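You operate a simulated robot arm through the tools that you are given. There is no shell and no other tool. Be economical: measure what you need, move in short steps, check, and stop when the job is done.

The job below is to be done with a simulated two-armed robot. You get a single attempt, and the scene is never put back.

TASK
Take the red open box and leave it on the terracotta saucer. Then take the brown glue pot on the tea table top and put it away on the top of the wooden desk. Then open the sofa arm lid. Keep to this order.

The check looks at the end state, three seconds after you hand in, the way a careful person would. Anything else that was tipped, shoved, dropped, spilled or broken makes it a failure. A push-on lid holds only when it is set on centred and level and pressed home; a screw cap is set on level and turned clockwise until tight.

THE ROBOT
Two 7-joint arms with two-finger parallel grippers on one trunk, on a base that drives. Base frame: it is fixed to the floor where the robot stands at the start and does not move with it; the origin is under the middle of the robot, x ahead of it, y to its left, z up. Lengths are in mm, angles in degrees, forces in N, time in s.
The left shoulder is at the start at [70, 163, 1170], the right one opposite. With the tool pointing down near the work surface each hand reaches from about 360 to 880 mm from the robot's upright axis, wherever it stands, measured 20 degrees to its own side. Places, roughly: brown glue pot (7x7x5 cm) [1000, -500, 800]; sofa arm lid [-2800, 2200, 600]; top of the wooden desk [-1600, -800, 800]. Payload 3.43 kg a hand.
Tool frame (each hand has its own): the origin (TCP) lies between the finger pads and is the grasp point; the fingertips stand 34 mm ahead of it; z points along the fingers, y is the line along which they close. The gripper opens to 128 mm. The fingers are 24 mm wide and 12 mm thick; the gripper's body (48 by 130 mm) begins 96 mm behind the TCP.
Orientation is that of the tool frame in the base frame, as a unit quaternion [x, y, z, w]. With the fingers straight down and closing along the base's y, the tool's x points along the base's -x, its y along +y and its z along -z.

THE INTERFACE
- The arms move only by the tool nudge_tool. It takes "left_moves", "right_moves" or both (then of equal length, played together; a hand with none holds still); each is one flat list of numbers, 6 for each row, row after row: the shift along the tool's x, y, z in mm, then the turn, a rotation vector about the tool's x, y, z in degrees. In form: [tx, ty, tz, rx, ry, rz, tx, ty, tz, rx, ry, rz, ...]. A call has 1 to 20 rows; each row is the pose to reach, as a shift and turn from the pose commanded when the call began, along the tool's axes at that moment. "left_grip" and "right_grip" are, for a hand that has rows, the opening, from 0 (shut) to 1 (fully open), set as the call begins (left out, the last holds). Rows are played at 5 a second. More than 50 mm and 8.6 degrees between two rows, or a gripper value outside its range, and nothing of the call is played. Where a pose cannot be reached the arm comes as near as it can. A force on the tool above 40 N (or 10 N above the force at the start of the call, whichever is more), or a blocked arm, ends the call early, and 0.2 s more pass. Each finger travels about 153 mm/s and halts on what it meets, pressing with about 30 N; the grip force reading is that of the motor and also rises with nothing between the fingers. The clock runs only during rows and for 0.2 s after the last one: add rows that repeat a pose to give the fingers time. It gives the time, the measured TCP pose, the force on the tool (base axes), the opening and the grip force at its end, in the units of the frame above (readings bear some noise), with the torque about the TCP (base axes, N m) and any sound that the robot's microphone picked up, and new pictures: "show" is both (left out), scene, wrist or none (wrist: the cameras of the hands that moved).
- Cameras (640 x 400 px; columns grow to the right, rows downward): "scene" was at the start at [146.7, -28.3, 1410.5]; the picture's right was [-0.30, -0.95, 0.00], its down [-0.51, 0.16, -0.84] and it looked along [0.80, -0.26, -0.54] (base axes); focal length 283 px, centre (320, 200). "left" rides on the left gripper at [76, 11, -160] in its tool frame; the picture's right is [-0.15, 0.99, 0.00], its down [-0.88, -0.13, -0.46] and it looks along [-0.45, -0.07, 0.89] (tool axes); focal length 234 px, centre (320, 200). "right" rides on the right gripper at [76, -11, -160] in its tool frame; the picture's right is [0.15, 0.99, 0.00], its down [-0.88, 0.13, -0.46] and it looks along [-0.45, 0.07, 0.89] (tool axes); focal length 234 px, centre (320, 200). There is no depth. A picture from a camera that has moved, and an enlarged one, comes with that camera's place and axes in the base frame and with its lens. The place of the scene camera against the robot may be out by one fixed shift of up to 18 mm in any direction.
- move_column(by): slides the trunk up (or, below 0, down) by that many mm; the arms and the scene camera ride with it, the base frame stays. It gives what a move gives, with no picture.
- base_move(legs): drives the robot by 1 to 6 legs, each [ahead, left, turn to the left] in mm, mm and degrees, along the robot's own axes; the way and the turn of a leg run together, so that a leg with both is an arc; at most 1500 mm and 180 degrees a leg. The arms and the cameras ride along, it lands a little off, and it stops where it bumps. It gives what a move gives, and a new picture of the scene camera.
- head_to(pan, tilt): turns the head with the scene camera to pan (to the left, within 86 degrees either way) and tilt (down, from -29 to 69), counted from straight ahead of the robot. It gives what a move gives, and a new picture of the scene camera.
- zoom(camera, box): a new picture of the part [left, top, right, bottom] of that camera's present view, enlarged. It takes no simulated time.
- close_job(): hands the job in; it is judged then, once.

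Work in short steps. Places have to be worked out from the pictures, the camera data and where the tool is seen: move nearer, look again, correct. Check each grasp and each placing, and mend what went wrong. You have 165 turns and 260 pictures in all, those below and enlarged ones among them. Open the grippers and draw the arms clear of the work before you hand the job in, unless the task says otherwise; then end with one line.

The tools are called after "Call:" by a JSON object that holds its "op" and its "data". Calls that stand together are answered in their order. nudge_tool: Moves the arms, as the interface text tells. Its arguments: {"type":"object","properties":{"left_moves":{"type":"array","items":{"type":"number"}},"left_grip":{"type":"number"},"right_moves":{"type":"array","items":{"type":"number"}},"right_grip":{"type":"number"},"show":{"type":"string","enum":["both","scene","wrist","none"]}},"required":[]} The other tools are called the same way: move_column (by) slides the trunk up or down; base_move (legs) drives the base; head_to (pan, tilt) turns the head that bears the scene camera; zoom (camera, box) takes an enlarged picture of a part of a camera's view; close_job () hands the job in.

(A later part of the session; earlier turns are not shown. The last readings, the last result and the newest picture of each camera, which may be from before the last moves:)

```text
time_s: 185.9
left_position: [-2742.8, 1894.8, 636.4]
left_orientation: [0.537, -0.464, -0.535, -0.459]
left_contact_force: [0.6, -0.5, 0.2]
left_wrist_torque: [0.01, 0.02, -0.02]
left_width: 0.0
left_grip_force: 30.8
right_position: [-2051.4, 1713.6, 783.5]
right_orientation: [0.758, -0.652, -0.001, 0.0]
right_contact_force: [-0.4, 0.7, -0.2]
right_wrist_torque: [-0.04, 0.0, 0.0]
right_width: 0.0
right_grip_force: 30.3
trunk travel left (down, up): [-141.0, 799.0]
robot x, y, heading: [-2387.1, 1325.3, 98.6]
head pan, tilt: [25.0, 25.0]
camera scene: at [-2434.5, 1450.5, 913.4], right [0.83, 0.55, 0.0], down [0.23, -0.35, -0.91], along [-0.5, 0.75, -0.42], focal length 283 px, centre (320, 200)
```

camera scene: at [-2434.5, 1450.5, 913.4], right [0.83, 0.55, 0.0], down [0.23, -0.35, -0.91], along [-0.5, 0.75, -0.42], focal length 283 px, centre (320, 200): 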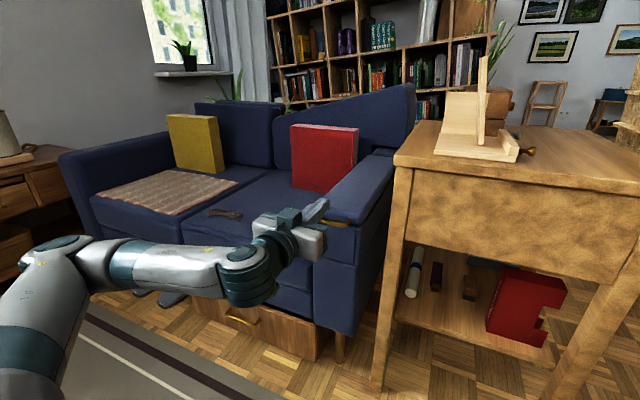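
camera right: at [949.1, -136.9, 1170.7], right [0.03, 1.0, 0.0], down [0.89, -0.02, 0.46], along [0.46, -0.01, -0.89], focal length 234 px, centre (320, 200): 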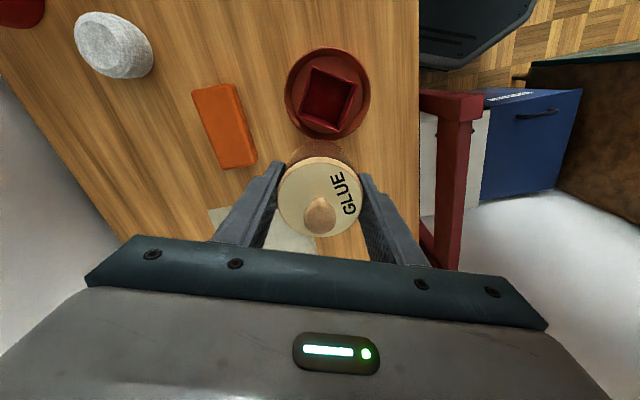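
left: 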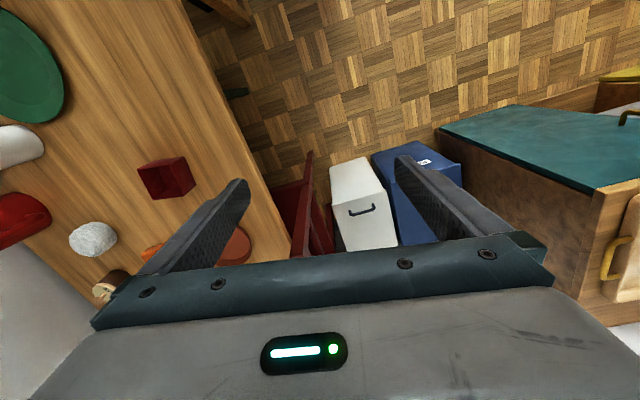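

Tip would brush the bar when lowering, so I back the base 25 mm, then lower 88 mm below the bar.

Call:
{"op": "base_move", "data": {"legs": [[-28, 0, 0]]}}

Call:
{"op": "move_column", "data": {"by": -88}}

Call:
{"op": "zoom", "data": {"camera": "left", "box": [160, 50, 480, 250]}}

Call:
{"op": "zoom", "data": {"camera": "scene", "box": [240, 130, 400, 270]}}

```text
time_s: 186.7
left_position: [-2738.3, 1866.7, 637.0]
left_orientation: [0.536, -0.464, -0.535, -0.46]
left_contact_force: [0.0, 0.4, -0.5]
left_wrist_torque: [0.0, -0.02, -0.02]
left_width: 0.2
left_grip_force: 30.0
right_position: [-2047.4, 1686.5, 784.6]
right_orientation: [0.758, -0.652, -0.001, -0.001]
right_contact_force: [-0.1, 0.0, -0.4]
right_wrist_torque: [0.0, 0.0, -0.01]
right_width: 0.3
right_grip_force: 29.6
trunk travel left (down, up): [-141.0, 799.0]
robot x, y, heading: [-2382.5, 1298.8, 98.8]
head pan, tilt: [25.0, 25.0]
camera scene: at [-2430.2, 1422.4, 913.5], right [0.83, 0.55, 0.0], down [0.23, -0.35, -0.91], along [-0.5, 0.75, -0.42], focal length 283 px, centre (320, 200)
```

scene: 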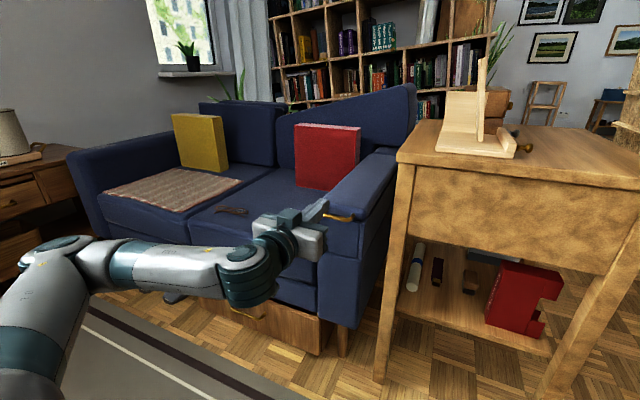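

```text
time_s: 187.9
left_position: [-2739.5, 1867.4, 547.6]
left_orientation: [0.537, -0.464, -0.535, -0.459]
left_contact_force: [0.7, -0.3, -0.3]
left_wrist_torque: [-0.03, 0.02, 0.04]
left_width: 0.1
left_grip_force: 29.6
right_position: [-2047.5, 1687.6, 695.3]
right_orientation: [0.758, -0.652, 0.0, -0.001]
right_contact_force: [0.4, 0.3, 0.7]
right_wrist_torque: [-0.01, 0.02, 0.01]
right_width: 0.0
right_grip_force: 30.1
trunk travel left (down, up): [-53.0, 887.0]
robot x, y, heading: [-2385.2, 1295.1, 98.6]
head pan, tilt: [25.0, 25.0]
```

```text
2.00 times, centred on (320, 150) of left
camera zoom: at [-2725.1, 1706.3, 472.3], right [-0.98, -0.14, 0.15], down [0.2, -0.43, 0.88], along [-0.06, 0.89, 0.45], focal length 468 px, centre (320, 300)
```

zoom: 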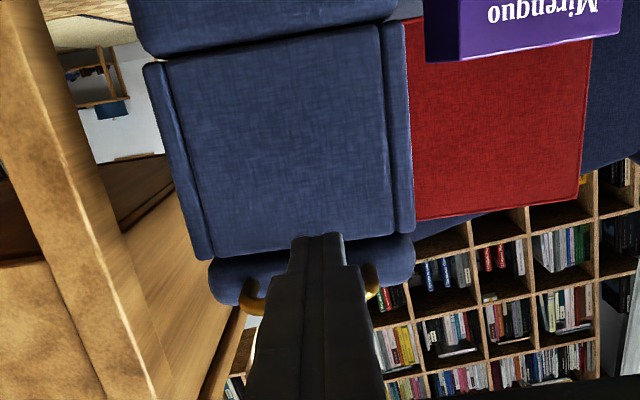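

```text
2.86 times, centred on (320, 200) of scene
camera zoom: at [-2430.3, 1422.6, 825.5], right [0.83, 0.55, 0.0], down [0.23, -0.35, -0.91], along [-0.5, 0.75, -0.42], focal length 807 px, centre (320, 200)
```

zoom: 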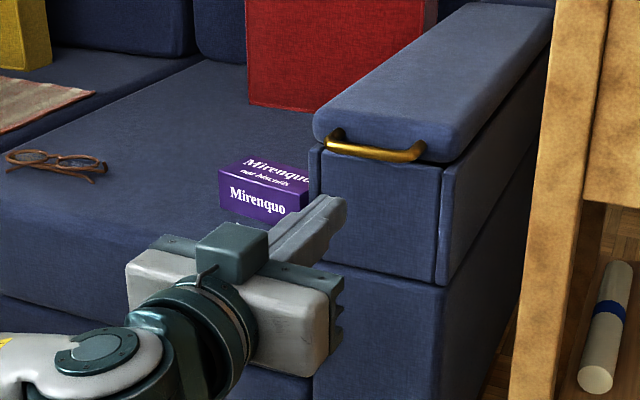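

Fingers are centred below the handle. I advance 42 mm under the bar.

Call:
{"op": "nudge_tool", "data": {"left_moves": [0, 0, 21, 0, 0, 0, 0, 0, 42, 0, 0, 0, 0, 0, 42, 0, 0, 0], "show": "none"}}

Call:
{"op": "zoom", "data": {"camera": "scene", "box": [260, 140, 380, 240]}}

Call:
{"op": "zoom", "data": {"camera": "left", "box": [240, 120, 400, 250]}}

```text
time_s: 188.7
left_position: [-2745.4, 1908.0, 546.5]
left_orientation: [0.537, -0.464, -0.535, -0.459]
left_contact_force: [-0.9, 0.2, -0.3]
left_wrist_torque: [0.03, -0.01, -0.01]
left_width: 0.0
left_grip_force: 30.0
right_position: [-2047.8, 1686.3, 695.0]
right_orientation: [0.759, -0.652, -0.002, 0.0]
right_contact_force: [-1.1, -0.5, 0.8]
right_wrist_torque: [0.02, -0.03, 0.01]
right_width: 0.0
right_grip_force: 30.2
trunk travel left (down, up): [-53.0, 887.0]
robot x, y, heading: [-2382.2, 1298.8, 98.3]
head pan, tilt: [25.0, 25.0]
```

```text
4.00 times, centred on (320, 190) of scene
camera zoom: at [-2430.4, 1422.7, 825.5], right [0.83, 0.55, 0.0], down [0.23, -0.35, -0.91], along [-0.5, 0.75, -0.42], focal length 1130 px, centre (320, 240)
```

zoom: 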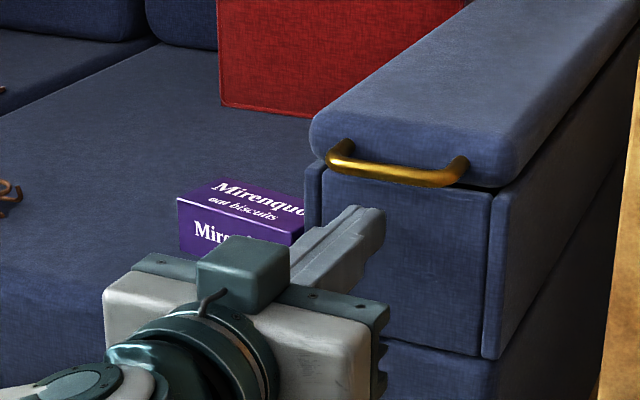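

```text
3.08 times, centred on (320, 185) of left
camera zoom: at [-2731.8, 1748.1, 471.9], right [-0.98, -0.14, 0.15], down [0.2, -0.43, 0.88], along [-0.06, 0.89, 0.45], focal length 720 px, centre (320, 246)
```

zoom: 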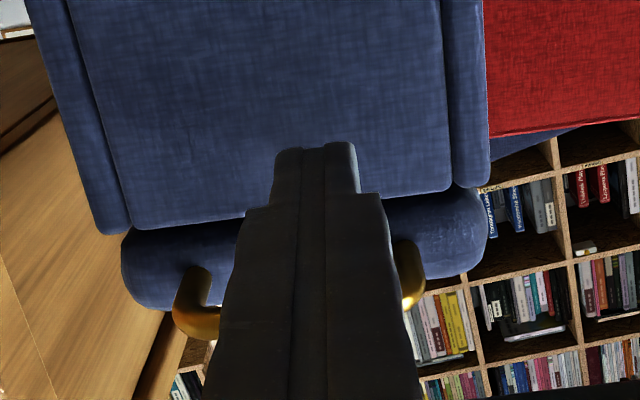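

Fingers are under the bar. I raise the trunk 40 mm and watch the force and lid.

Call:
{"op": "move_column", "data": {"by": 40}}

Call:
{"op": "zoom", "data": {"camera": "scene", "box": [260, 140, 380, 240]}}

```text
time_s: 189.6
left_position: [-2745.9, 1908.3, 587.8]
left_orientation: [0.537, -0.464, -0.535, -0.459]
left_contact_force: [1.3, -0.7, -0.8]
left_wrist_torque: [-0.01, 0.0, -0.01]
left_width: 0.0
left_grip_force: 30.4
right_position: [-2047.3, 1686.4, 736.2]
right_orientation: [0.758, -0.652, -0.001, 0.0]
right_contact_force: [0.1, 0.2, 0.4]
right_wrist_torque: [0.03, 0.01, -0.03]
right_width: 0.1
right_grip_force: 30.2
trunk travel left (down, up): [-93.0, 847.0]
robot x, y, heading: [-2381.3, 1296.5, 98.9]
head pan, tilt: [25.0, 25.0]
```

```text
4.00 times, centred on (320, 190) of scene
camera zoom: at [-2430.3, 1422.7, 865.5], right [0.83, 0.55, 0.0], down [0.23, -0.35, -0.91], along [-0.5, 0.75, -0.42], focal length 1130 px, centre (320, 240)
```

zoom: 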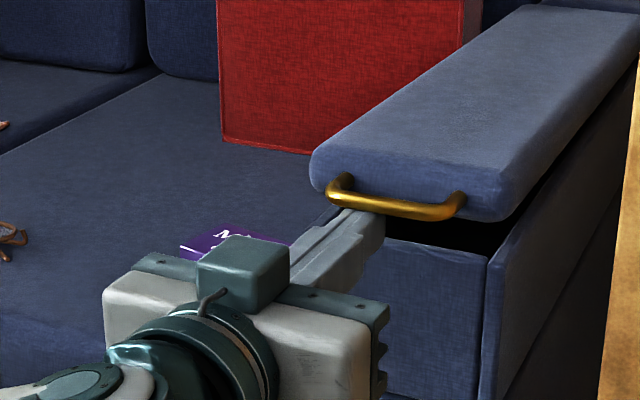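

The lid lifts easily. I raise another 60 mm.

Call:
{"op": "move_column", "data": {"by": 60}}

Call:
{"op": "zoom", "data": {"camera": "scene", "box": [250, 120, 390, 240]}}

```text
time_s: 190.6
left_position: [-2745.4, 1908.5, 647.8]
left_orientation: [0.536, -0.465, -0.534, -0.459]
left_contact_force: [0.1, 1.1, -2.3]
left_wrist_torque: [-0.05, -0.02, 0.03]
left_width: 0.0
left_grip_force: 30.3
right_position: [-2047.4, 1685.8, 796.0]
right_orientation: [0.758, -0.652, -0.001, 0.0]
right_contact_force: [0.6, 0.8, 0.0]
right_wrist_torque: [0.0, -0.01, -0.03]
right_width: 0.0
right_grip_force: 29.7
trunk travel left (down, up): [-153.0, 787.0]
robot x, y, heading: [-2387.3, 1293.5, 98.5]
head pan, tilt: [25.0, 25.0]
```

```text
3.33 times, centred on (320, 180) of scene
camera zoom: at [-2430.4, 1422.9, 925.5], right [0.83, 0.55, 0.0], down [0.23, -0.35, -0.91], along [-0.5, 0.75, -0.42], focal length 942 px, centre (320, 267)
```

zoom: 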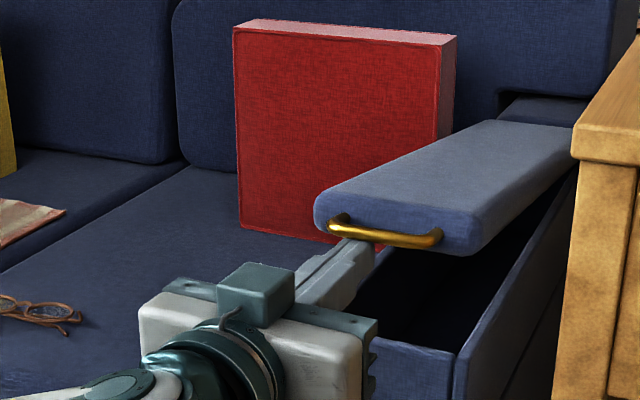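

Now I slide the fingers forward 90 mm under the lid so it rests on the hand.

Call:
{"op": "nudge_tool", "data": {"left_moves": [0, 0, 20, 0, 0, 0, 0, 0, 40, 0, 0, 0, 0, 0, 60, 0, 0, 0, 0, 0, 80, 0, 0, 0, 0, 0, 90, 0, 0, 0, 0, 0, 90, 0, 0, 0], "show": "none"}}

Call:
{"op": "zoom", "data": {"camera": "scene", "box": [250, 100, 410, 240]}}

```text
time_s: 191.0
left_position: [-2748.3, 1927.4, 649.6]
left_orientation: [-0.535, 0.464, 0.535, 0.46]
left_contact_force: [-0.3, -9.1, -1.9]
left_wrist_torque: [-0.1, 0.01, 0.13]
left_width: 0.0
left_grip_force: 30.2
right_position: [-2048.5, 1686.2, 795.1]
right_orientation: [0.758, -0.652, -0.001, 0.001]
right_contact_force: [-0.1, 0.2, 0.0]
right_wrist_torque: [0.02, 0.01, -0.01]
right_width: 0.0
right_grip_force: 29.9
trunk travel left (down, up): [-153.0, 787.0]
robot x, y, heading: [-2377.0, 1297.2, 98.8]
head pan, tilt: [25.0, 25.0]
stopped in row 2 (left hand): the force on the tool passed its limit (the readings are from after the stop); the commanded pose is now the measured one
```

```text
2.86 times, centred on (330, 170) of scene
camera zoom: at [-2430.5, 1422.0, 925.5], right [0.83, 0.55, 0.0], down [0.23, -0.35, -0.91], along [-0.5, 0.75, -0.42], focal length 807 px, centre (291, 286)
```

zoom: 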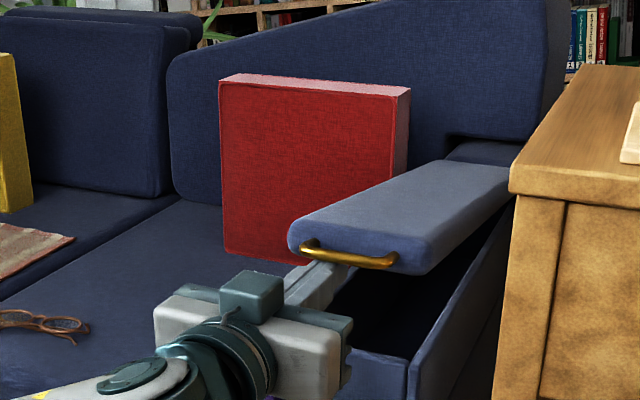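

The tip meets the lid's front edge. I back off 12 mm and pitch the fingers 32° downward so the tips can dip under the lid while the bar stays supported.

Call:
{"op": "nudge_tool", "data": {"left_moves": [0, 0, -12, 0, 8, 0, 0, 0, -12, 0, 16, 0, 0, 0, -12, 0, 24, 0, 0, 0, -12, 0, 32, 0, 0, 0, -12, 0, 32, 0], "show": "none"}}

Call:
{"op": "zoom", "data": {"camera": "scene", "box": [270, 120, 390, 220]}}

Call:
{"op": "zoom", "data": {"camera": "left", "box": [200, 80, 440, 260]}}

```text
time_s: 192.2
left_position: [-2748.0, 1913.8, 648.6]
left_orientation: [0.663, -0.572, -0.367, -0.314]
left_contact_force: [0.5, -4.0, -2.2]
left_wrist_torque: [-0.03, -0.03, -0.02]
left_width: 0.0
left_grip_force: 30.1
right_position: [-2047.7, 1686.6, 796.2]
right_orientation: [0.759, -0.652, -0.001, 0.002]
right_contact_force: [-0.2, 0.0, 0.0]
right_wrist_torque: [0.01, 0.04, -0.02]
right_width: 0.0
right_grip_force: 30.3
trunk travel left (down, up): [-153.0, 787.0]
robot x, y, heading: [-2383.7, 1298.3, 98.6]
head pan, tilt: [25.0, 25.0]
```

```text
4.00 times, centred on (330, 170) of scene
camera zoom: at [-2430.5, 1422.3, 925.4], right [0.83, 0.55, 0.0], down [0.23, -0.35, -0.91], along [-0.5, 0.75, -0.42], focal length 1130 px, centre (280, 320)
```

zoom: 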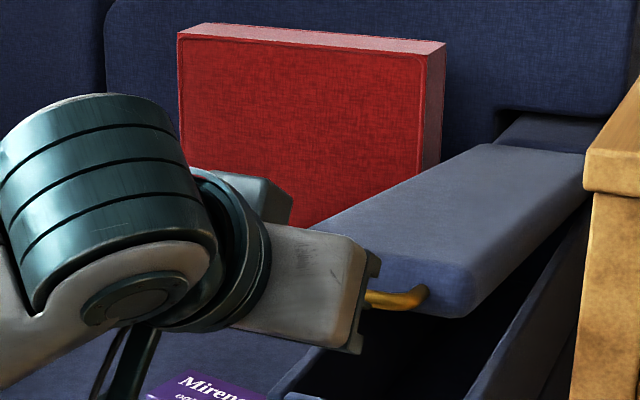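

```text
2.22 times, centred on (320, 170) of left
camera zoom: at [-2730.7, 1740.2, 669.4], right [-0.99, -0.07, 0.13], down [0.12, 0.1, 0.99], along [-0.08, 0.99, -0.09], focal length 520 px, centre (320, 267)
```

zoom: 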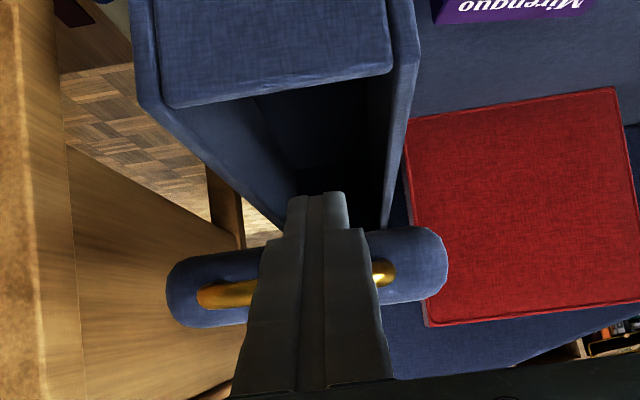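

The tips are below the lid's edge. I advance forward 60 and up 30 under the lid.

Call:
{"op": "nudge_tool", "data": {"left_moves": [-10.6, 0, 17, 0, 0, 0, -25, 0, 30, 0, 0, 0, -40, 0, 40, 0, 0, 0, -57, 0, 35, 0, 0, 0, -57, 0, 35, 0, 0, 0], "show": "none"}}

Call:
{"op": "zoom", "data": {"camera": "scene", "box": [250, 80, 410, 220]}}

Call:
{"op": "zoom", "data": {"camera": "left", "box": [200, 80, 440, 260]}}

```text
time_s: 192.7
left_position: [-2749.1, 1930.5, 649.9]
left_orientation: [0.662, -0.573, -0.367, -0.314]
left_contact_force: [3.0, -14.6, -0.4]
left_wrist_torque: [0.24, 0.02, 0.19]
left_width: 0.1
left_grip_force: 29.7
right_position: [-2048.6, 1686.3, 796.1]
right_orientation: [0.76, -0.65, -0.001, 0.0]
right_contact_force: [0.4, -0.4, 0.3]
right_wrist_torque: [-0.02, 0.03, -0.02]
right_width: 0.0
right_grip_force: 30.0
trunk travel left (down, up): [-153.0, 787.0]
robot x, y, heading: [-2380.3, 1296.4, 98.7]
head pan, tilt: [25.0, 25.0]
stopped in row 2 (left hand): the force on the tool passed its limit (the readings are from after the stop); the commanded pose is now the measured one
```

```text
2.86 times, centred on (330, 150) of scene
camera zoom: at [-2430.5, 1421.0, 925.6], right [0.83, 0.56, 0.0], down [0.23, -0.35, -0.91], along [-0.5, 0.75, -0.42], focal length 807 px, centre (291, 343)
```

zoom: 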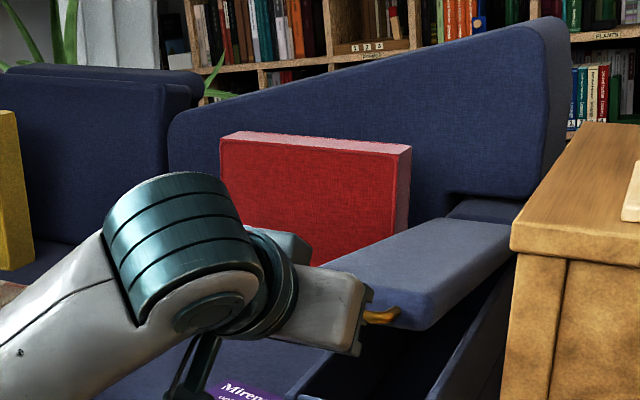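

```text
2.22 times, centred on (320, 170) of left
camera zoom: at [-2733.0, 1755.4, 670.9], right [-0.99, -0.07, 0.13], down [0.12, 0.1, 0.99], along [-0.08, 0.99, -0.1], focal length 520 px, centre (320, 267)
```

zoom: 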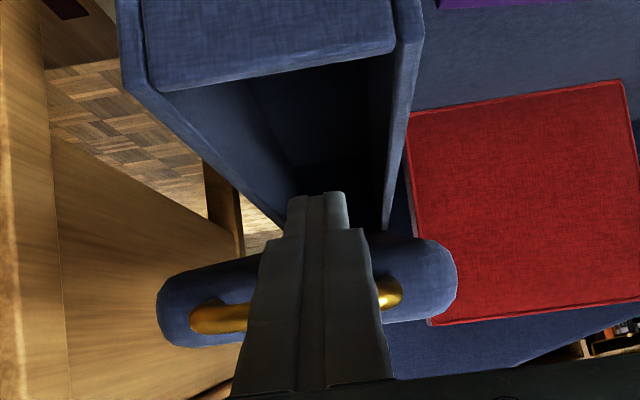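

The lid's rounded edge still blocks. Better: keep lifting by the bar with horizontal fingers until ~50°, then a forward push drives the lid open. I back off and return to horizontal.

Call:
{"op": "nudge_tool", "data": {"left_moves": [5.3, 0, -8.5, 0, 0, 0, 10.6, 0, -17, 0, -8, 0, 10.6, 0, -17, 0, -16, 0, 10.6, 0, -17, 0, -24, 0, 10.6, 0, -17, 0, -32, 0, 10.6, 0, -17, 0, -36, 0, 10.6, 0, -17, 0, -36, 0], "show": "none"}}

Call:
{"op": "zoom", "data": {"camera": "scene", "box": [250, 100, 410, 240]}}

```text
time_s: 194.3
left_position: [-2745.9, 1912.8, 648.8]
left_orientation: [-0.517, 0.449, 0.553, 0.475]
left_contact_force: [-0.1, 3.6, -4.5]
left_wrist_torque: [-0.16, -0.03, -0.04]
left_width: 0.0
left_grip_force: 30.1
right_position: [-2048.1, 1687.3, 795.1]
right_orientation: [0.758, -0.652, 0.0, 0.002]
right_contact_force: [1.3, 0.9, 0.3]
right_wrist_torque: [0.02, 0.0, 0.0]
right_width: 0.0
right_grip_force: 30.3
trunk travel left (down, up): [-153.0, 787.0]
robot x, y, heading: [-2383.5, 1297.0, 98.8]
head pan, tilt: [25.0, 25.0]
```

```text
2.86 times, centred on (330, 170) of scene
camera zoom: at [-2430.8, 1422.8, 925.3], right [0.83, 0.56, 0.0], down [0.23, -0.35, -0.91], along [-0.5, 0.75, -0.42], focal length 807 px, centre (291, 286)
```

zoom: 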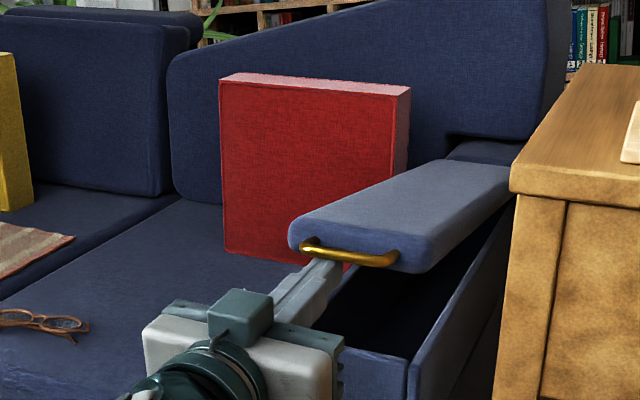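

Set. Now I follow the bar's arc upward with the arm to about 32°, bar resting on the fingers.

Call:
{"op": "nudge_tool", "data": {"left_moves": [-18, 0, 4, 0, 0, 0, -35.5, 0, 8.5, 0, 0, 0, -50, 0, 13, 0, 0, 0, -65, 0, 17.6, 0, 0, 0, -80, 0, 22.5, 0, 0, 0, -94.3, 0, 27.7, 0, 0, 0, -108, 0, 34, 0, 0, 0, -122.5, 0, 40.2, 0, 0, 0, -136, 0, 47, 0, 0, 0, -149.2, 0, 53.6, 0, 0, 0, -149.2, 0, 53.6, 0, 0, 0], "show": "scene"}}

```text
time_s: 196.7
left_position: [-2753.0, 1956.5, 802.3]
left_orientation: [-0.516, 0.448, 0.554, 0.476]
left_contact_force: [0.4, -1.4, -2.9]
left_wrist_torque: [-0.08, 0.02, -0.04]
left_width: 0.0
left_grip_force: 29.5
right_position: [-2048.2, 1685.5, 794.6]
right_orientation: [0.759, -0.651, 0.0, 0.0]
right_contact_force: [0.4, -0.5, -0.7]
right_wrist_torque: [-0.01, -0.01, 0.01]
right_width: 0.0
right_grip_force: 29.8
trunk travel left (down, up): [-153.0, 787.0]
robot x, y, heading: [-2383.1, 1291.7, 98.5]
head pan, tilt: [25.0, 25.0]
camera scene: at [-2430.6, 1422.3, 925.5], right [0.83, 0.56, 0.0], down [0.23, -0.35, -0.91], along [-0.5, 0.75, -0.42], focal length 283 px, centre (320, 200)
```

scene: 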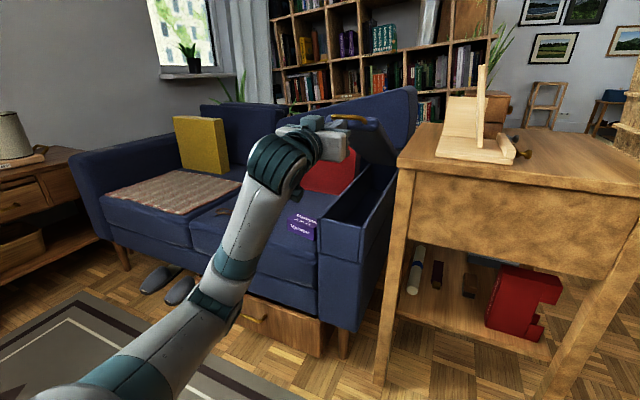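

Call:
{"op": "zoom", "data": {"camera": "scene", "box": [260, 80, 420, 220]}}

Call:
{"op": "zoom", "data": {"camera": "left", "box": [160, 40, 480, 260]}}

```text
2.86 times, centred on (340, 150) of scene
camera zoom: at [-2430.6, 1422.3, 925.5], right [0.83, 0.56, 0.0], down [0.23, -0.35, -0.91], along [-0.5, 0.75, -0.42], focal length 807 px, centre (263, 343)
```

zoom: 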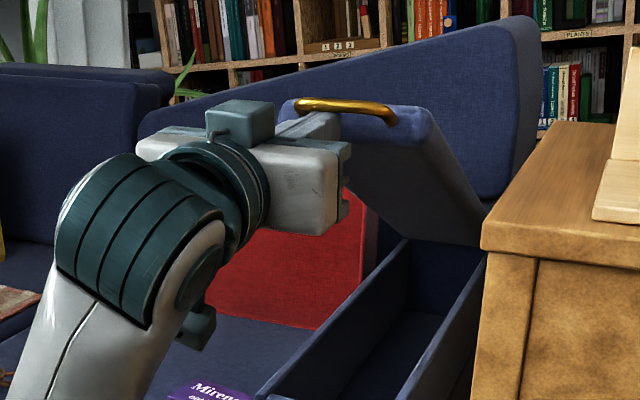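

```text
1.82 times, centred on (320, 150) of left
camera zoom: at [-2740.2, 1802.3, 715.5], right [-0.98, -0.15, 0.15], down [0.21, -0.49, 0.85], along [-0.06, 0.86, 0.51], focal length 426 px, centre (320, 291)
```

zoom: 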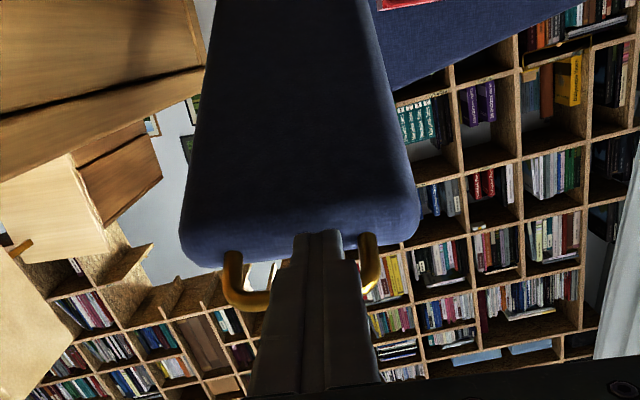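

Lid at ~35°, bar stable on the fingers. I continue along the arc to ~52°.

Call:
{"op": "nudge_tool", "data": {"left_moves": [-13, 0, 8, 0, 0, 0, -25.4, 0, 16.8, 0, 0, 0, -38, 0, 26, 0, 0, 0, -50.2, 0, 35.1, 0, 0, 0, -61.5, 0, 45, 0, 0, 0, -72.8, 0, 55.3, 0, 0, 0, -84, 0, 66, 0, 0, 0, -94.9, 0, 76.9, 0, 0, 0, -105, 0, 88.5, 0, 0, 0, -114.8, 0, 100.3, 0, 0, 0, -114.8, 0, 100.3, 0, 0, 0], "show": "scene"}}

Call:
{"op": "zoom", "data": {"camera": "left", "box": [160, 40, 480, 260]}}

Call:
{"op": "zoom", "data": {"camera": "scene", "box": [260, 40, 420, 180]}}

```text
time_s: 199.1
left_position: [-2765.7, 2039.8, 932.9]
left_orientation: [-0.513, 0.444, 0.557, 0.478]
left_contact_force: [-4.1, -31.7, 23.2]
left_wrist_torque: [0.56, 0.2, 0.28]
left_width: 0.1
left_grip_force: 29.9
right_position: [-2047.6, 1681.6, 797.4]
right_orientation: [0.759, -0.651, -0.003, -0.002]
right_contact_force: [-0.4, -0.1, 0.1]
right_wrist_torque: [0.0, -0.02, -0.03]
right_width: 0.0
right_grip_force: 29.8
trunk travel left (down, up): [-153.0, 787.0]
robot x, y, heading: [-2382.5, 1298.0, 99.0]
head pan, tilt: [25.0, 25.0]
camera scene: at [-2429.9, 1416.8, 926.5], right [0.83, 0.56, 0.0], down [0.23, -0.35, -0.91], along [-0.5, 0.76, -0.42], focal length 283 px, centre (320, 200)
```

scene: 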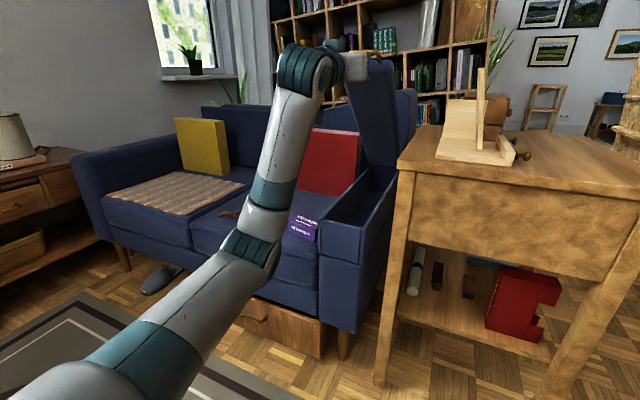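

```text
1.82 times, centred on (320, 150) of left
camera zoom: at [-2752.6, 1887.2, 844.0], right [-0.98, -0.16, 0.15], down [0.21, -0.5, 0.84], along [-0.06, 0.85, 0.52], focal length 426 px, centre (320, 291)
```

zoom: 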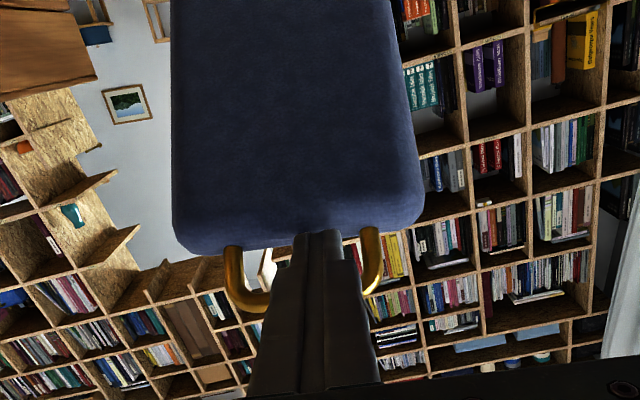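

```text
2.86 times, centred on (340, 110) of scene
camera zoom: at [-2429.9, 1416.8, 926.5], right [0.83, 0.56, 0.0], down [0.23, -0.35, -0.91], along [-0.5, 0.76, -0.42], focal length 807 px, centre (263, 457)
```

zoom: 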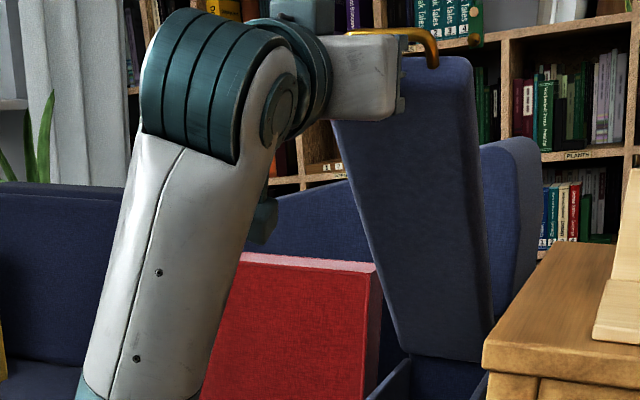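

Lid is about 45° by the refitted arc (R≈520); I pushed slightly too far in. I relieve, then follow the corrected arc to ~60°.

Call:
{"op": "nudge_tool", "data": {"left_moves": [-4.3, 0, -3.6, 0, 0, 0, -17.8, 0, 12, 0, 0, 0, -30.3, 0, 28, 0, 0, 0, -43.8, 0, 46, 0, 0, 0, -56.9, 0, 64, 0, 0, 0, -68.5, 0, 83, 0, 0, 0, -79.8, 0, 102, 0, 0, 0, -79.8, 0, 102, 0, 0, 0], "show": "scene"}}

Call:
{"op": "zoom", "data": {"camera": "left", "box": [160, 40, 480, 260]}}

Call:
{"op": "zoom", "data": {"camera": "scene", "box": [260, 0, 420, 140]}}

```text
time_s: 200.9
left_position: [-2781.1, 2134.3, 1020.0]
left_orientation: [-0.512, 0.443, 0.558, 0.479]
left_contact_force: [-17.7, -25.9, 27.2]
left_wrist_torque: [0.67, 0.39, 0.62]
left_width: 0.0
left_grip_force: 29.6
right_position: [-2048.6, 1682.0, 798.9]
right_orientation: [0.759, -0.651, -0.003, -0.002]
right_contact_force: [-0.9, 1.0, 0.3]
right_wrist_torque: [0.03, -0.02, 0.01]
right_width: 0.0
right_grip_force: 30.4
trunk travel left (down, up): [-153.0, 787.0]
robot x, y, heading: [-2385.1, 1295.7, 98.6]
head pan, tilt: [25.0, 25.0]
camera scene: at [-2431.3, 1416.6, 926.4], right [0.83, 0.56, 0.0], down [0.24, -0.35, -0.91], along [-0.5, 0.76, -0.42], focal length 283 px, centre (320, 200)
```

scene: 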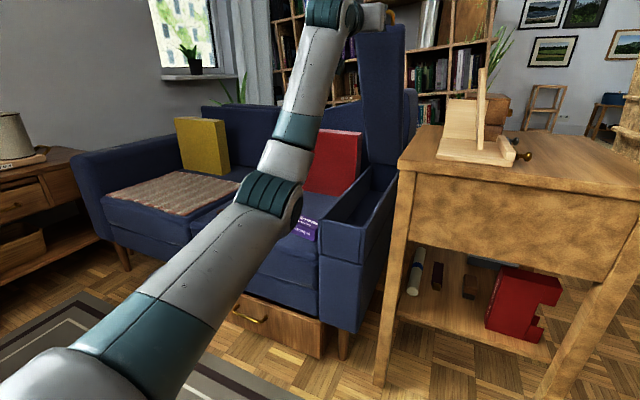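

```text
1.82 times, centred on (320, 150) of left
camera zoom: at [-2768.0, 1981.2, 931.1], right [-0.98, -0.16, 0.15], down [0.21, -0.5, 0.84], along [-0.06, 0.85, 0.52], focal length 426 px, centre (320, 291)
```

zoom: 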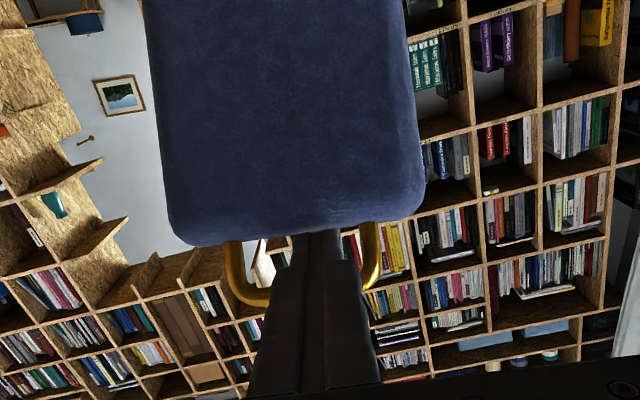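

```text
2.86 times, centred on (340, 70) of scene
camera zoom: at [-2431.3, 1416.6, 926.4], right [0.83, 0.56, 0.0], down [0.24, -0.35, -0.91], along [-0.5, 0.76, -0.42], focal length 807 px, centre (263, 571)
```

zoom: 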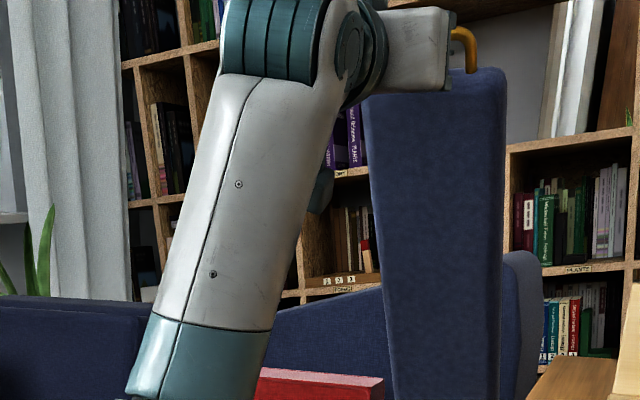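

Lid ~60°. I continue to ~70° while pitching the fingers up 15° to align with the slot behind the bar.

Call:
{"op": "nudge_tool", "data": {"left_moves": [-3.3, 0, -2.7, 0, -5, 0, -8.2, 0, 8, 0, -10, 0, -14, 0, 22, 0, -15, 0, -19.6, 0, 37, 0, -15, 0, -25.3, 0, 51, 0, -15, 0, -31, 0, 65, 0, -15, 0, -35.8, 0, 79, 0, -15, 0, -35.8, 0, 79, 0, -15, 0], "show": "scene"}}

Call:
{"op": "zoom", "data": {"camera": "left", "box": [160, 40, 480, 260]}}

```text
time_s: 202.7
left_position: [-2788.6, 2212.9, 1058.6]
left_orientation: [-0.435, 0.38, 0.618, 0.533]
left_contact_force: [-8.5, -13.7, 21.2]
left_wrist_torque: [0.77, 0.18, 0.32]
left_width: 0.0
left_grip_force: 30.0
right_position: [-2048.4, 1684.1, 796.9]
right_orientation: [0.759, -0.651, -0.003, -0.001]
right_contact_force: [0.7, 0.3, -0.2]
right_wrist_torque: [0.0, -0.02, 0.0]
right_width: 0.1
right_grip_force: 29.8
trunk travel left (down, up): [-153.0, 787.0]
robot x, y, heading: [-2386.4, 1299.1, 98.6]
head pan, tilt: [25.0, 25.0]
camera scene: at [-2430.5, 1418.4, 926.1], right [0.83, 0.56, 0.0], down [0.23, -0.35, -0.91], along [-0.5, 0.76, -0.42], focal length 283 px, centre (320, 200)
```

scene: 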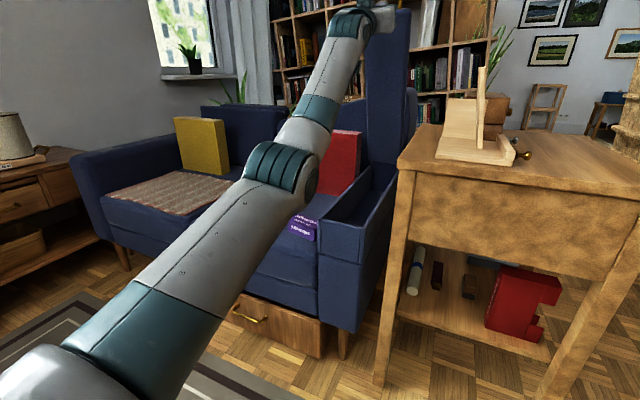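

```text
1.82 times, centred on (320, 150) of left
camera zoom: at [-2780.7, 2087.2, 932.7], right [-0.97, -0.19, 0.14], down [0.24, -0.69, 0.68], along [-0.03, 0.69, 0.72], focal length 426 px, centre (320, 291)
```

zoom: 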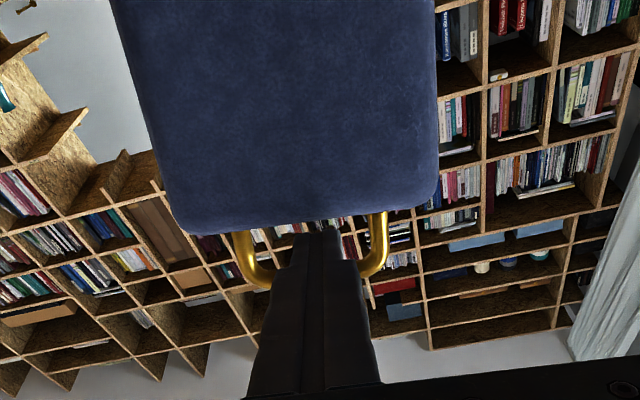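

Lid ~70°. I push on along the arc to ~80°.

Call:
{"op": "nudge_tool", "data": {"left_moves": [-4.1, 0, 12.1, 0, 0, 0, -3.6, 0, 23.7, 0, 0, 0, -3.2, 0, 35.2, 0, 0, 0, -2.6, 0, 45.6, 0, 0, 0, -2.1, 0, 57.2, 0, 0, 0, -1.6, 0, 68.7, 0, 0, 0, -0.7, 0, 80, 0, 0, 0, 0.3, 0, 91.4, 0, 0, 0, 0.3, 0, 91.4, 0, 0, 0], "show": "scene"}}

Call:
{"op": "zoom", "data": {"camera": "left", "box": [160, 40, 480, 260]}}

```text
time_s: 204.7
left_position: [-2790.4, 2235.6, 1066.5]
left_orientation: [-0.435, 0.379, 0.619, 0.533]
left_contact_force: [-4.6, -13.1, 23.8]
left_wrist_torque: [0.74, 0.12, 0.26]
left_width: 0.1
left_grip_force: 30.1
left hand out of reach, approached as far as the arm can: row 3, 4, 5, 6, 7, 8, 9
right_position: [-2046.8, 1683.8, 797.3]
right_orientation: [0.759, -0.651, -0.002, -0.001]
right_contact_force: [-0.2, -0.3, 0.5]
right_wrist_torque: [-0.01, 0.0, 0.02]
right_width: 0.0
right_grip_force: 30.2
trunk travel left (down, up): [-153.0, 787.0]
robot x, y, heading: [-2380.2, 1299.2, 98.7]
head pan, tilt: [25.0, 25.0]
camera scene: at [-2429.9, 1418.0, 926.2], right [0.83, 0.56, 0.0], down [0.23, -0.35, -0.91], along [-0.5, 0.76, -0.42], focal length 283 px, centre (320, 200)
```

scene: 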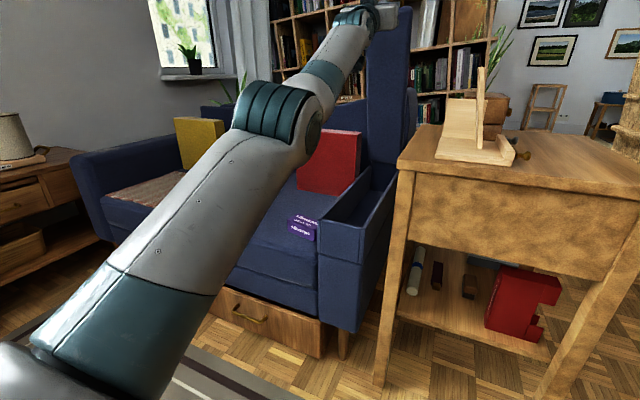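

```text
1.82 times, centred on (320, 150) of left
camera zoom: at [-2782.8, 2109.6, 941.5], right [-0.97, -0.19, 0.14], down [0.24, -0.7, 0.68], along [-0.03, 0.69, 0.72], focal length 426 px, centre (320, 291)
```

zoom: 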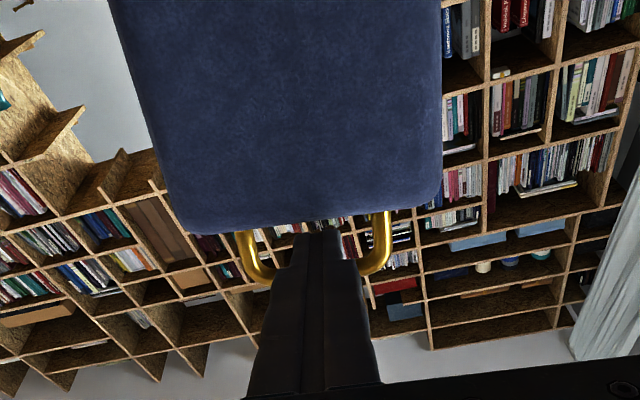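

The arm is at its limit; near vertical the bar mostly moves forward. I finish with alternating small trunk-up and base-forward steps.

Call:
{"op": "move_column", "data": {"by": 8}}

Call:
{"op": "base_move", "data": {"legs": [[28, 0, 0]]}}

```text
time_s: 205.3
left_position: [-2791.5, 2238.5, 1069.3]
left_orientation: [-0.439, 0.382, 0.616, 0.531]
left_contact_force: [-5.5, -8.5, 16.8]
left_wrist_torque: [0.55, 0.1, 0.2]
left_width: 0.0
left_grip_force: 30.1
right_position: [-2047.7, 1684.7, 803.7]
right_orientation: [0.758, -0.652, -0.002, -0.001]
right_contact_force: [-0.8, 0.5, -0.4]
right_wrist_torque: [0.0, 0.0, 0.0]
right_width: 0.0
right_grip_force: 29.7
trunk travel left (down, up): [-161.0, 779.0]
robot x, y, heading: [-2382.7, 1294.2, 98.8]
head pan, tilt: [25.0, 25.0]
```

```text
time_s: 206.1
left_position: [-2794.8, 2261.5, 1078.0]
left_orientation: [-0.435, 0.378, 0.62, 0.533]
left_contact_force: [-3.8, -11.0, 27.5]
left_wrist_torque: [0.86, 0.22, 0.28]
left_width: 0.2
left_grip_force: 30.0
right_position: [-2052.0, 1710.7, 803.9]
right_orientation: [0.759, -0.651, -0.003, -0.001]
right_contact_force: [0.5, 0.2, 0.2]
right_wrist_torque: [-0.02, -0.05, -0.01]
right_width: 0.1
right_grip_force: 30.3
trunk travel left (down, up): [-161.0, 779.0]
robot x, y, heading: [-2390.8, 1326.1, 98.6]
head pan, tilt: [25.0, 25.0]
camera scene: at [-2434.0, 1445.3, 934.3], right [0.83, 0.56, 0.0], down [0.23, -0.35, -0.91], along [-0.5, 0.76, -0.42], focal length 283 px, centre (320, 200)
```

scene: 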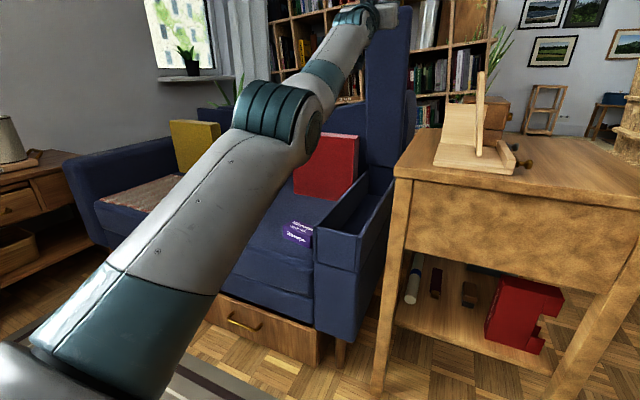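

Works. I repeat: trunk +8, base +30, twice.

Call:
{"op": "move_column", "data": {"by": 8}}

Call:
{"op": "base_move", "data": {"legs": [[30, 0, 0]]}}

Call:
{"op": "move_column", "data": {"by": 7}}

Call:
{"op": "base_move", "data": {"legs": [[30, 0, 0]]}}

Call:
{"op": "zoom", "data": {"camera": "left", "box": [160, 40, 480, 260]}}

```text
time_s: 206.7
left_position: [-2796.2, 2266.4, 1078.3]
left_orientation: [-0.436, 0.379, 0.619, 0.532]
left_contact_force: [1.0, -1.4, 1.1]
left_wrist_torque: [0.03, 0.01, 0.03]
left_width: 0.0
left_grip_force: 29.5
right_position: [-2051.9, 1715.1, 811.5]
right_orientation: [0.759, -0.651, 0.0, 0.001]
right_contact_force: [0.3, 0.4, -0.1]
right_wrist_torque: [0.01, 0.01, -0.03]
right_width: 0.0
right_grip_force: 30.5
trunk travel left (down, up): [-169.0, 771.0]
robot x, y, heading: [-2388.9, 1323.7, 98.9]
head pan, tilt: [25.0, 25.0]
```

```text
time_s: 207.5
left_position: [-2800.4, 2290.8, 1086.5]
left_orientation: [-0.433, 0.376, 0.622, 0.534]
left_contact_force: [-2.5, -6.9, 20.0]
left_wrist_torque: [0.39, 0.07, 0.07]
left_width: 0.2
left_grip_force: 29.8
right_position: [-2057.4, 1740.4, 813.0]
right_orientation: [0.759, -0.651, -0.002, 0.0]
right_contact_force: [0.6, 0.4, 0.0]
right_wrist_torque: [-0.01, -0.01, 0.02]
right_width: 0.0
right_grip_force: 30.4
trunk travel left (down, up): [-169.0, 771.0]
robot x, y, heading: [-2387.3, 1354.9, 98.9]
head pan, tilt: [25.0, 25.0]
camera scene: at [-2438.6, 1476.1, 942.2], right [0.83, 0.56, 0.0], down [0.23, -0.35, -0.91], along [-0.5, 0.75, -0.42], focal length 283 px, centre (320, 200)
```

scene: 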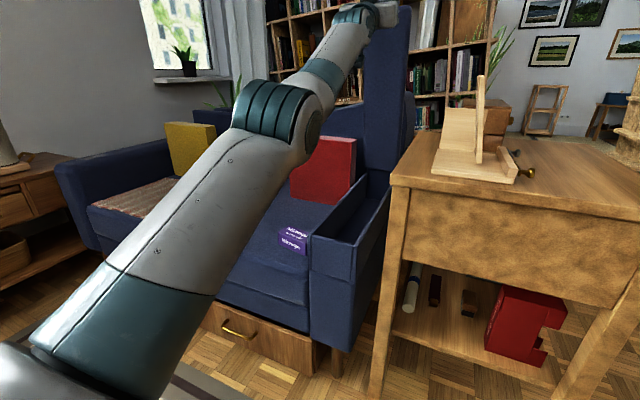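

```text
time_s: 208.1
left_position: [-2800.8, 2294.8, 1089.6]
left_orientation: [-0.434, 0.379, 0.619, 0.534]
left_contact_force: [1.8, -0.8, -2.2]
left_wrist_torque: [-0.06, 0.03, -0.03]
left_width: 0.1
left_grip_force: 29.9
right_position: [-2057.4, 1743.9, 817.9]
right_orientation: [0.759, -0.651, -0.001, 0.001]
right_contact_force: [-0.2, -0.2, 0.3]
right_wrist_torque: [-0.03, -0.01, 0.01]
right_width: 0.3
right_grip_force: 29.6
trunk travel left (down, up): [-176.0, 764.0]
robot x, y, heading: [-2391.4, 1355.6, 98.7]
head pan, tilt: [25.0, 25.0]
```

```text
time_s: 208.9
left_position: [-2806.1, 2321.0, 1095.8]
left_orientation: [-0.432, 0.376, 0.621, 0.535]
left_contact_force: [-1.0, -3.0, 13.7]
left_wrist_torque: [0.22, 0.03, 0.05]
left_width: 0.0
left_grip_force: 30.4
right_position: [-2060.3, 1772.0, 817.9]
right_orientation: [0.759, -0.651, -0.001, 0.0]
right_contact_force: [-0.2, 0.4, 0.6]
right_wrist_torque: [0.0, 0.01, -0.01]
right_width: 0.0
right_grip_force: 29.8
trunk travel left (down, up): [-176.0, 764.0]
robot x, y, heading: [-2395.4, 1384.4, 98.9]
head pan, tilt: [25.0, 25.0]
camera scene: at [-2443.4, 1506.5, 948.9], right [0.83, 0.56, 0.0], down [0.23, -0.35, -0.91], along [-0.5, 0.75, -0.42], focal length 283 px, centre (320, 200)
```

scene: 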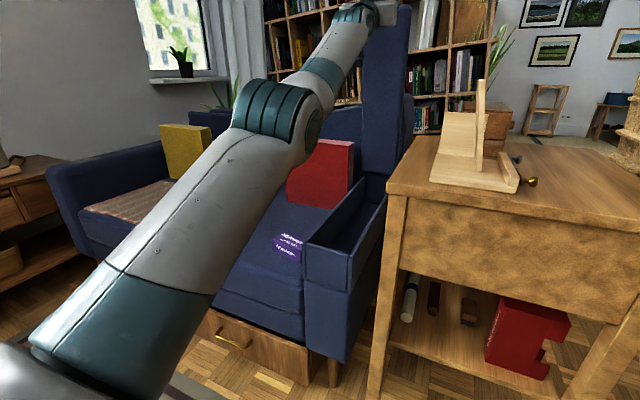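

```text
1.82 times, centred on (320, 150) of left
camera zoom: at [-2797.0, 2196.2, 968.4], right [-0.97, -0.2, 0.14], down [0.24, -0.7, 0.67], along [-0.03, 0.68, 0.73], focal length 426 px, centre (320, 291)
```

zoom: 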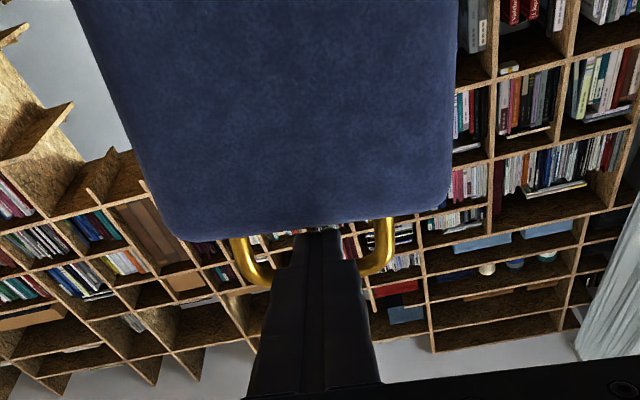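

Smooth, ~81° now. I continue three more steps.

Call:
{"op": "move_column", "data": {"by": 5}}

Call:
{"op": "base_move", "data": {"legs": [[30, 0, 0]]}}

Call:
{"op": "move_column", "data": {"by": 3}}

Call:
{"op": "base_move", "data": {"legs": [[30, 0, 0]]}}

Call:
{"op": "zoom", "data": {"camera": "left", "box": [160, 40, 480, 260]}}

```text
time_s: 209.4
left_position: [-2804.8, 2323.2, 1096.8]
left_orientation: [-0.432, 0.376, 0.622, 0.534]
left_contact_force: [0.0, 0.6, -0.5]
left_wrist_torque: [0.03, -0.02, -0.04]
left_width: 0.1
left_grip_force: 30.0
right_position: [-2063.1, 1773.0, 823.7]
right_orientation: [0.759, -0.651, 0.0, 0.0]
right_contact_force: [0.5, 0.2, -0.2]
right_wrist_torque: [-0.01, -0.01, 0.0]
right_width: 0.1
right_grip_force: 29.9
trunk travel left (down, up): [-181.0, 759.0]
robot x, y, heading: [-2394.7, 1381.2, 98.8]
head pan, tilt: [25.0, 25.0]
```

```text
time_s: 210.2
left_position: [-2809.9, 2349.7, 1102.4]
left_orientation: [-0.431, 0.374, 0.623, 0.535]
left_contact_force: [-1.2, -0.5, 9.3]
left_wrist_torque: [0.2, 0.06, 0.05]
left_width: 0.0
left_grip_force: 30.5
right_position: [-2066.6, 1802.9, 824.1]
right_orientation: [0.759, -0.651, -0.001, 0.0]
right_contact_force: [0.1, -0.2, 0.0]
right_wrist_torque: [-0.02, 0.03, 0.0]
right_width: 0.0
right_grip_force: 29.8
trunk travel left (down, up): [-181.0, 759.0]
robot x, y, heading: [-2397.8, 1411.1, 98.6]
head pan, tilt: [25.0, 25.0]
camera scene: at [-2448.2, 1536.2, 953.8], right [0.83, 0.56, 0.0], down [0.23, -0.35, -0.91], along [-0.5, 0.75, -0.42], focal length 283 px, centre (320, 200)
```

scene: 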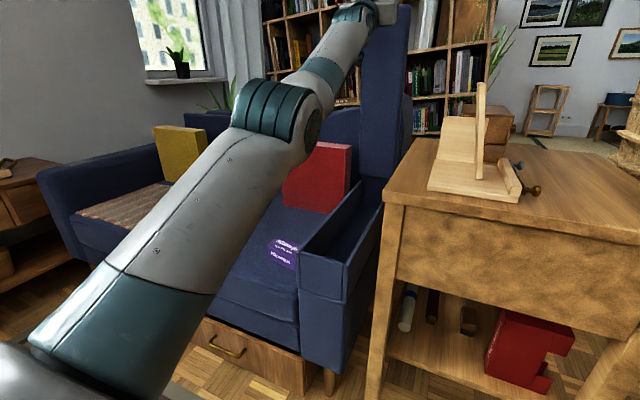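

```text
time_s: 210.8
left_position: [-2809.5, 2351.3, 1102.9]
left_orientation: [-0.432, 0.375, 0.622, 0.535]
left_contact_force: [0.5, -1.3, -3.1]
left_wrist_torque: [-0.09, -0.02, -0.03]
left_width: 0.0
left_grip_force: 29.7
right_position: [-2065.8, 1802.1, 827.4]
right_orientation: [0.759, -0.651, -0.001, 0.001]
right_contact_force: [0.3, 0.2, -0.8]
right_wrist_torque: [-0.02, 0.01, 0.0]
right_width: 0.0
right_grip_force: 30.1
trunk travel left (down, up): [-184.0, 756.0]
robot x, y, heading: [-2401.8, 1412.9, 98.8]
head pan, tilt: [25.0, 25.0]
```

```text
time_s: 211.6
left_position: [-2814.5, 2377.6, 1106.0]
left_orientation: [-0.43, 0.374, 0.623, 0.536]
left_contact_force: [-1.9, -0.4, 10.0]
left_wrist_torque: [0.17, 0.03, 0.02]
left_width: 0.1
left_grip_force: 30.0
right_position: [-2070.4, 1831.4, 827.3]
right_orientation: [0.759, -0.651, -0.001, 0.0]
right_contact_force: [0.4, 0.5, -0.5]
right_wrist_torque: [-0.02, 0.02, 0.0]
right_width: 0.2
right_grip_force: 30.2
trunk travel left (down, up): [-184.0, 756.0]
robot x, y, heading: [-2406.7, 1444.9, 98.7]
head pan, tilt: [25.0, 25.0]
camera scene: at [-2452.8, 1565.9, 956.7], right [0.83, 0.56, 0.0], down [0.23, -0.35, -0.91], along [-0.5, 0.75, -0.42], focal length 283 px, centre (320, 200)
```

scene: 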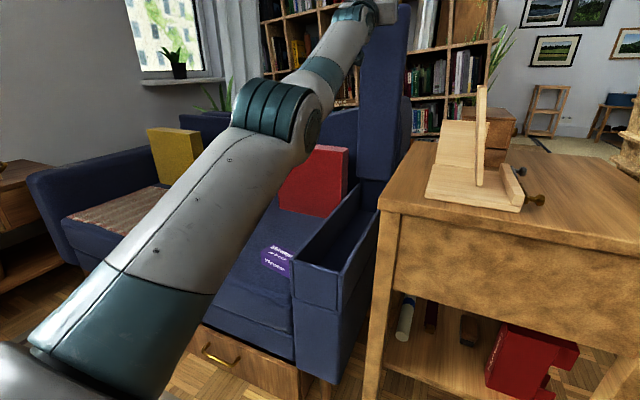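

```text
1.82 times, centred on (320, 150) of left
camera zoom: at [-2806.6, 2254.9, 978.6], right [-0.97, -0.2, 0.14], down [0.24, -0.71, 0.66], along [-0.03, 0.68, 0.73], focal length 426 px, centre (320, 291)
```

zoom: 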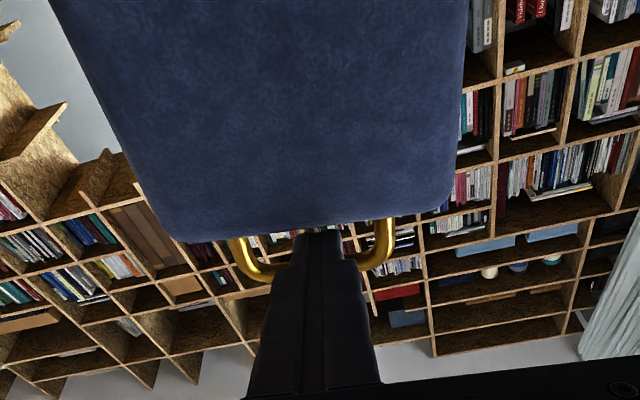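

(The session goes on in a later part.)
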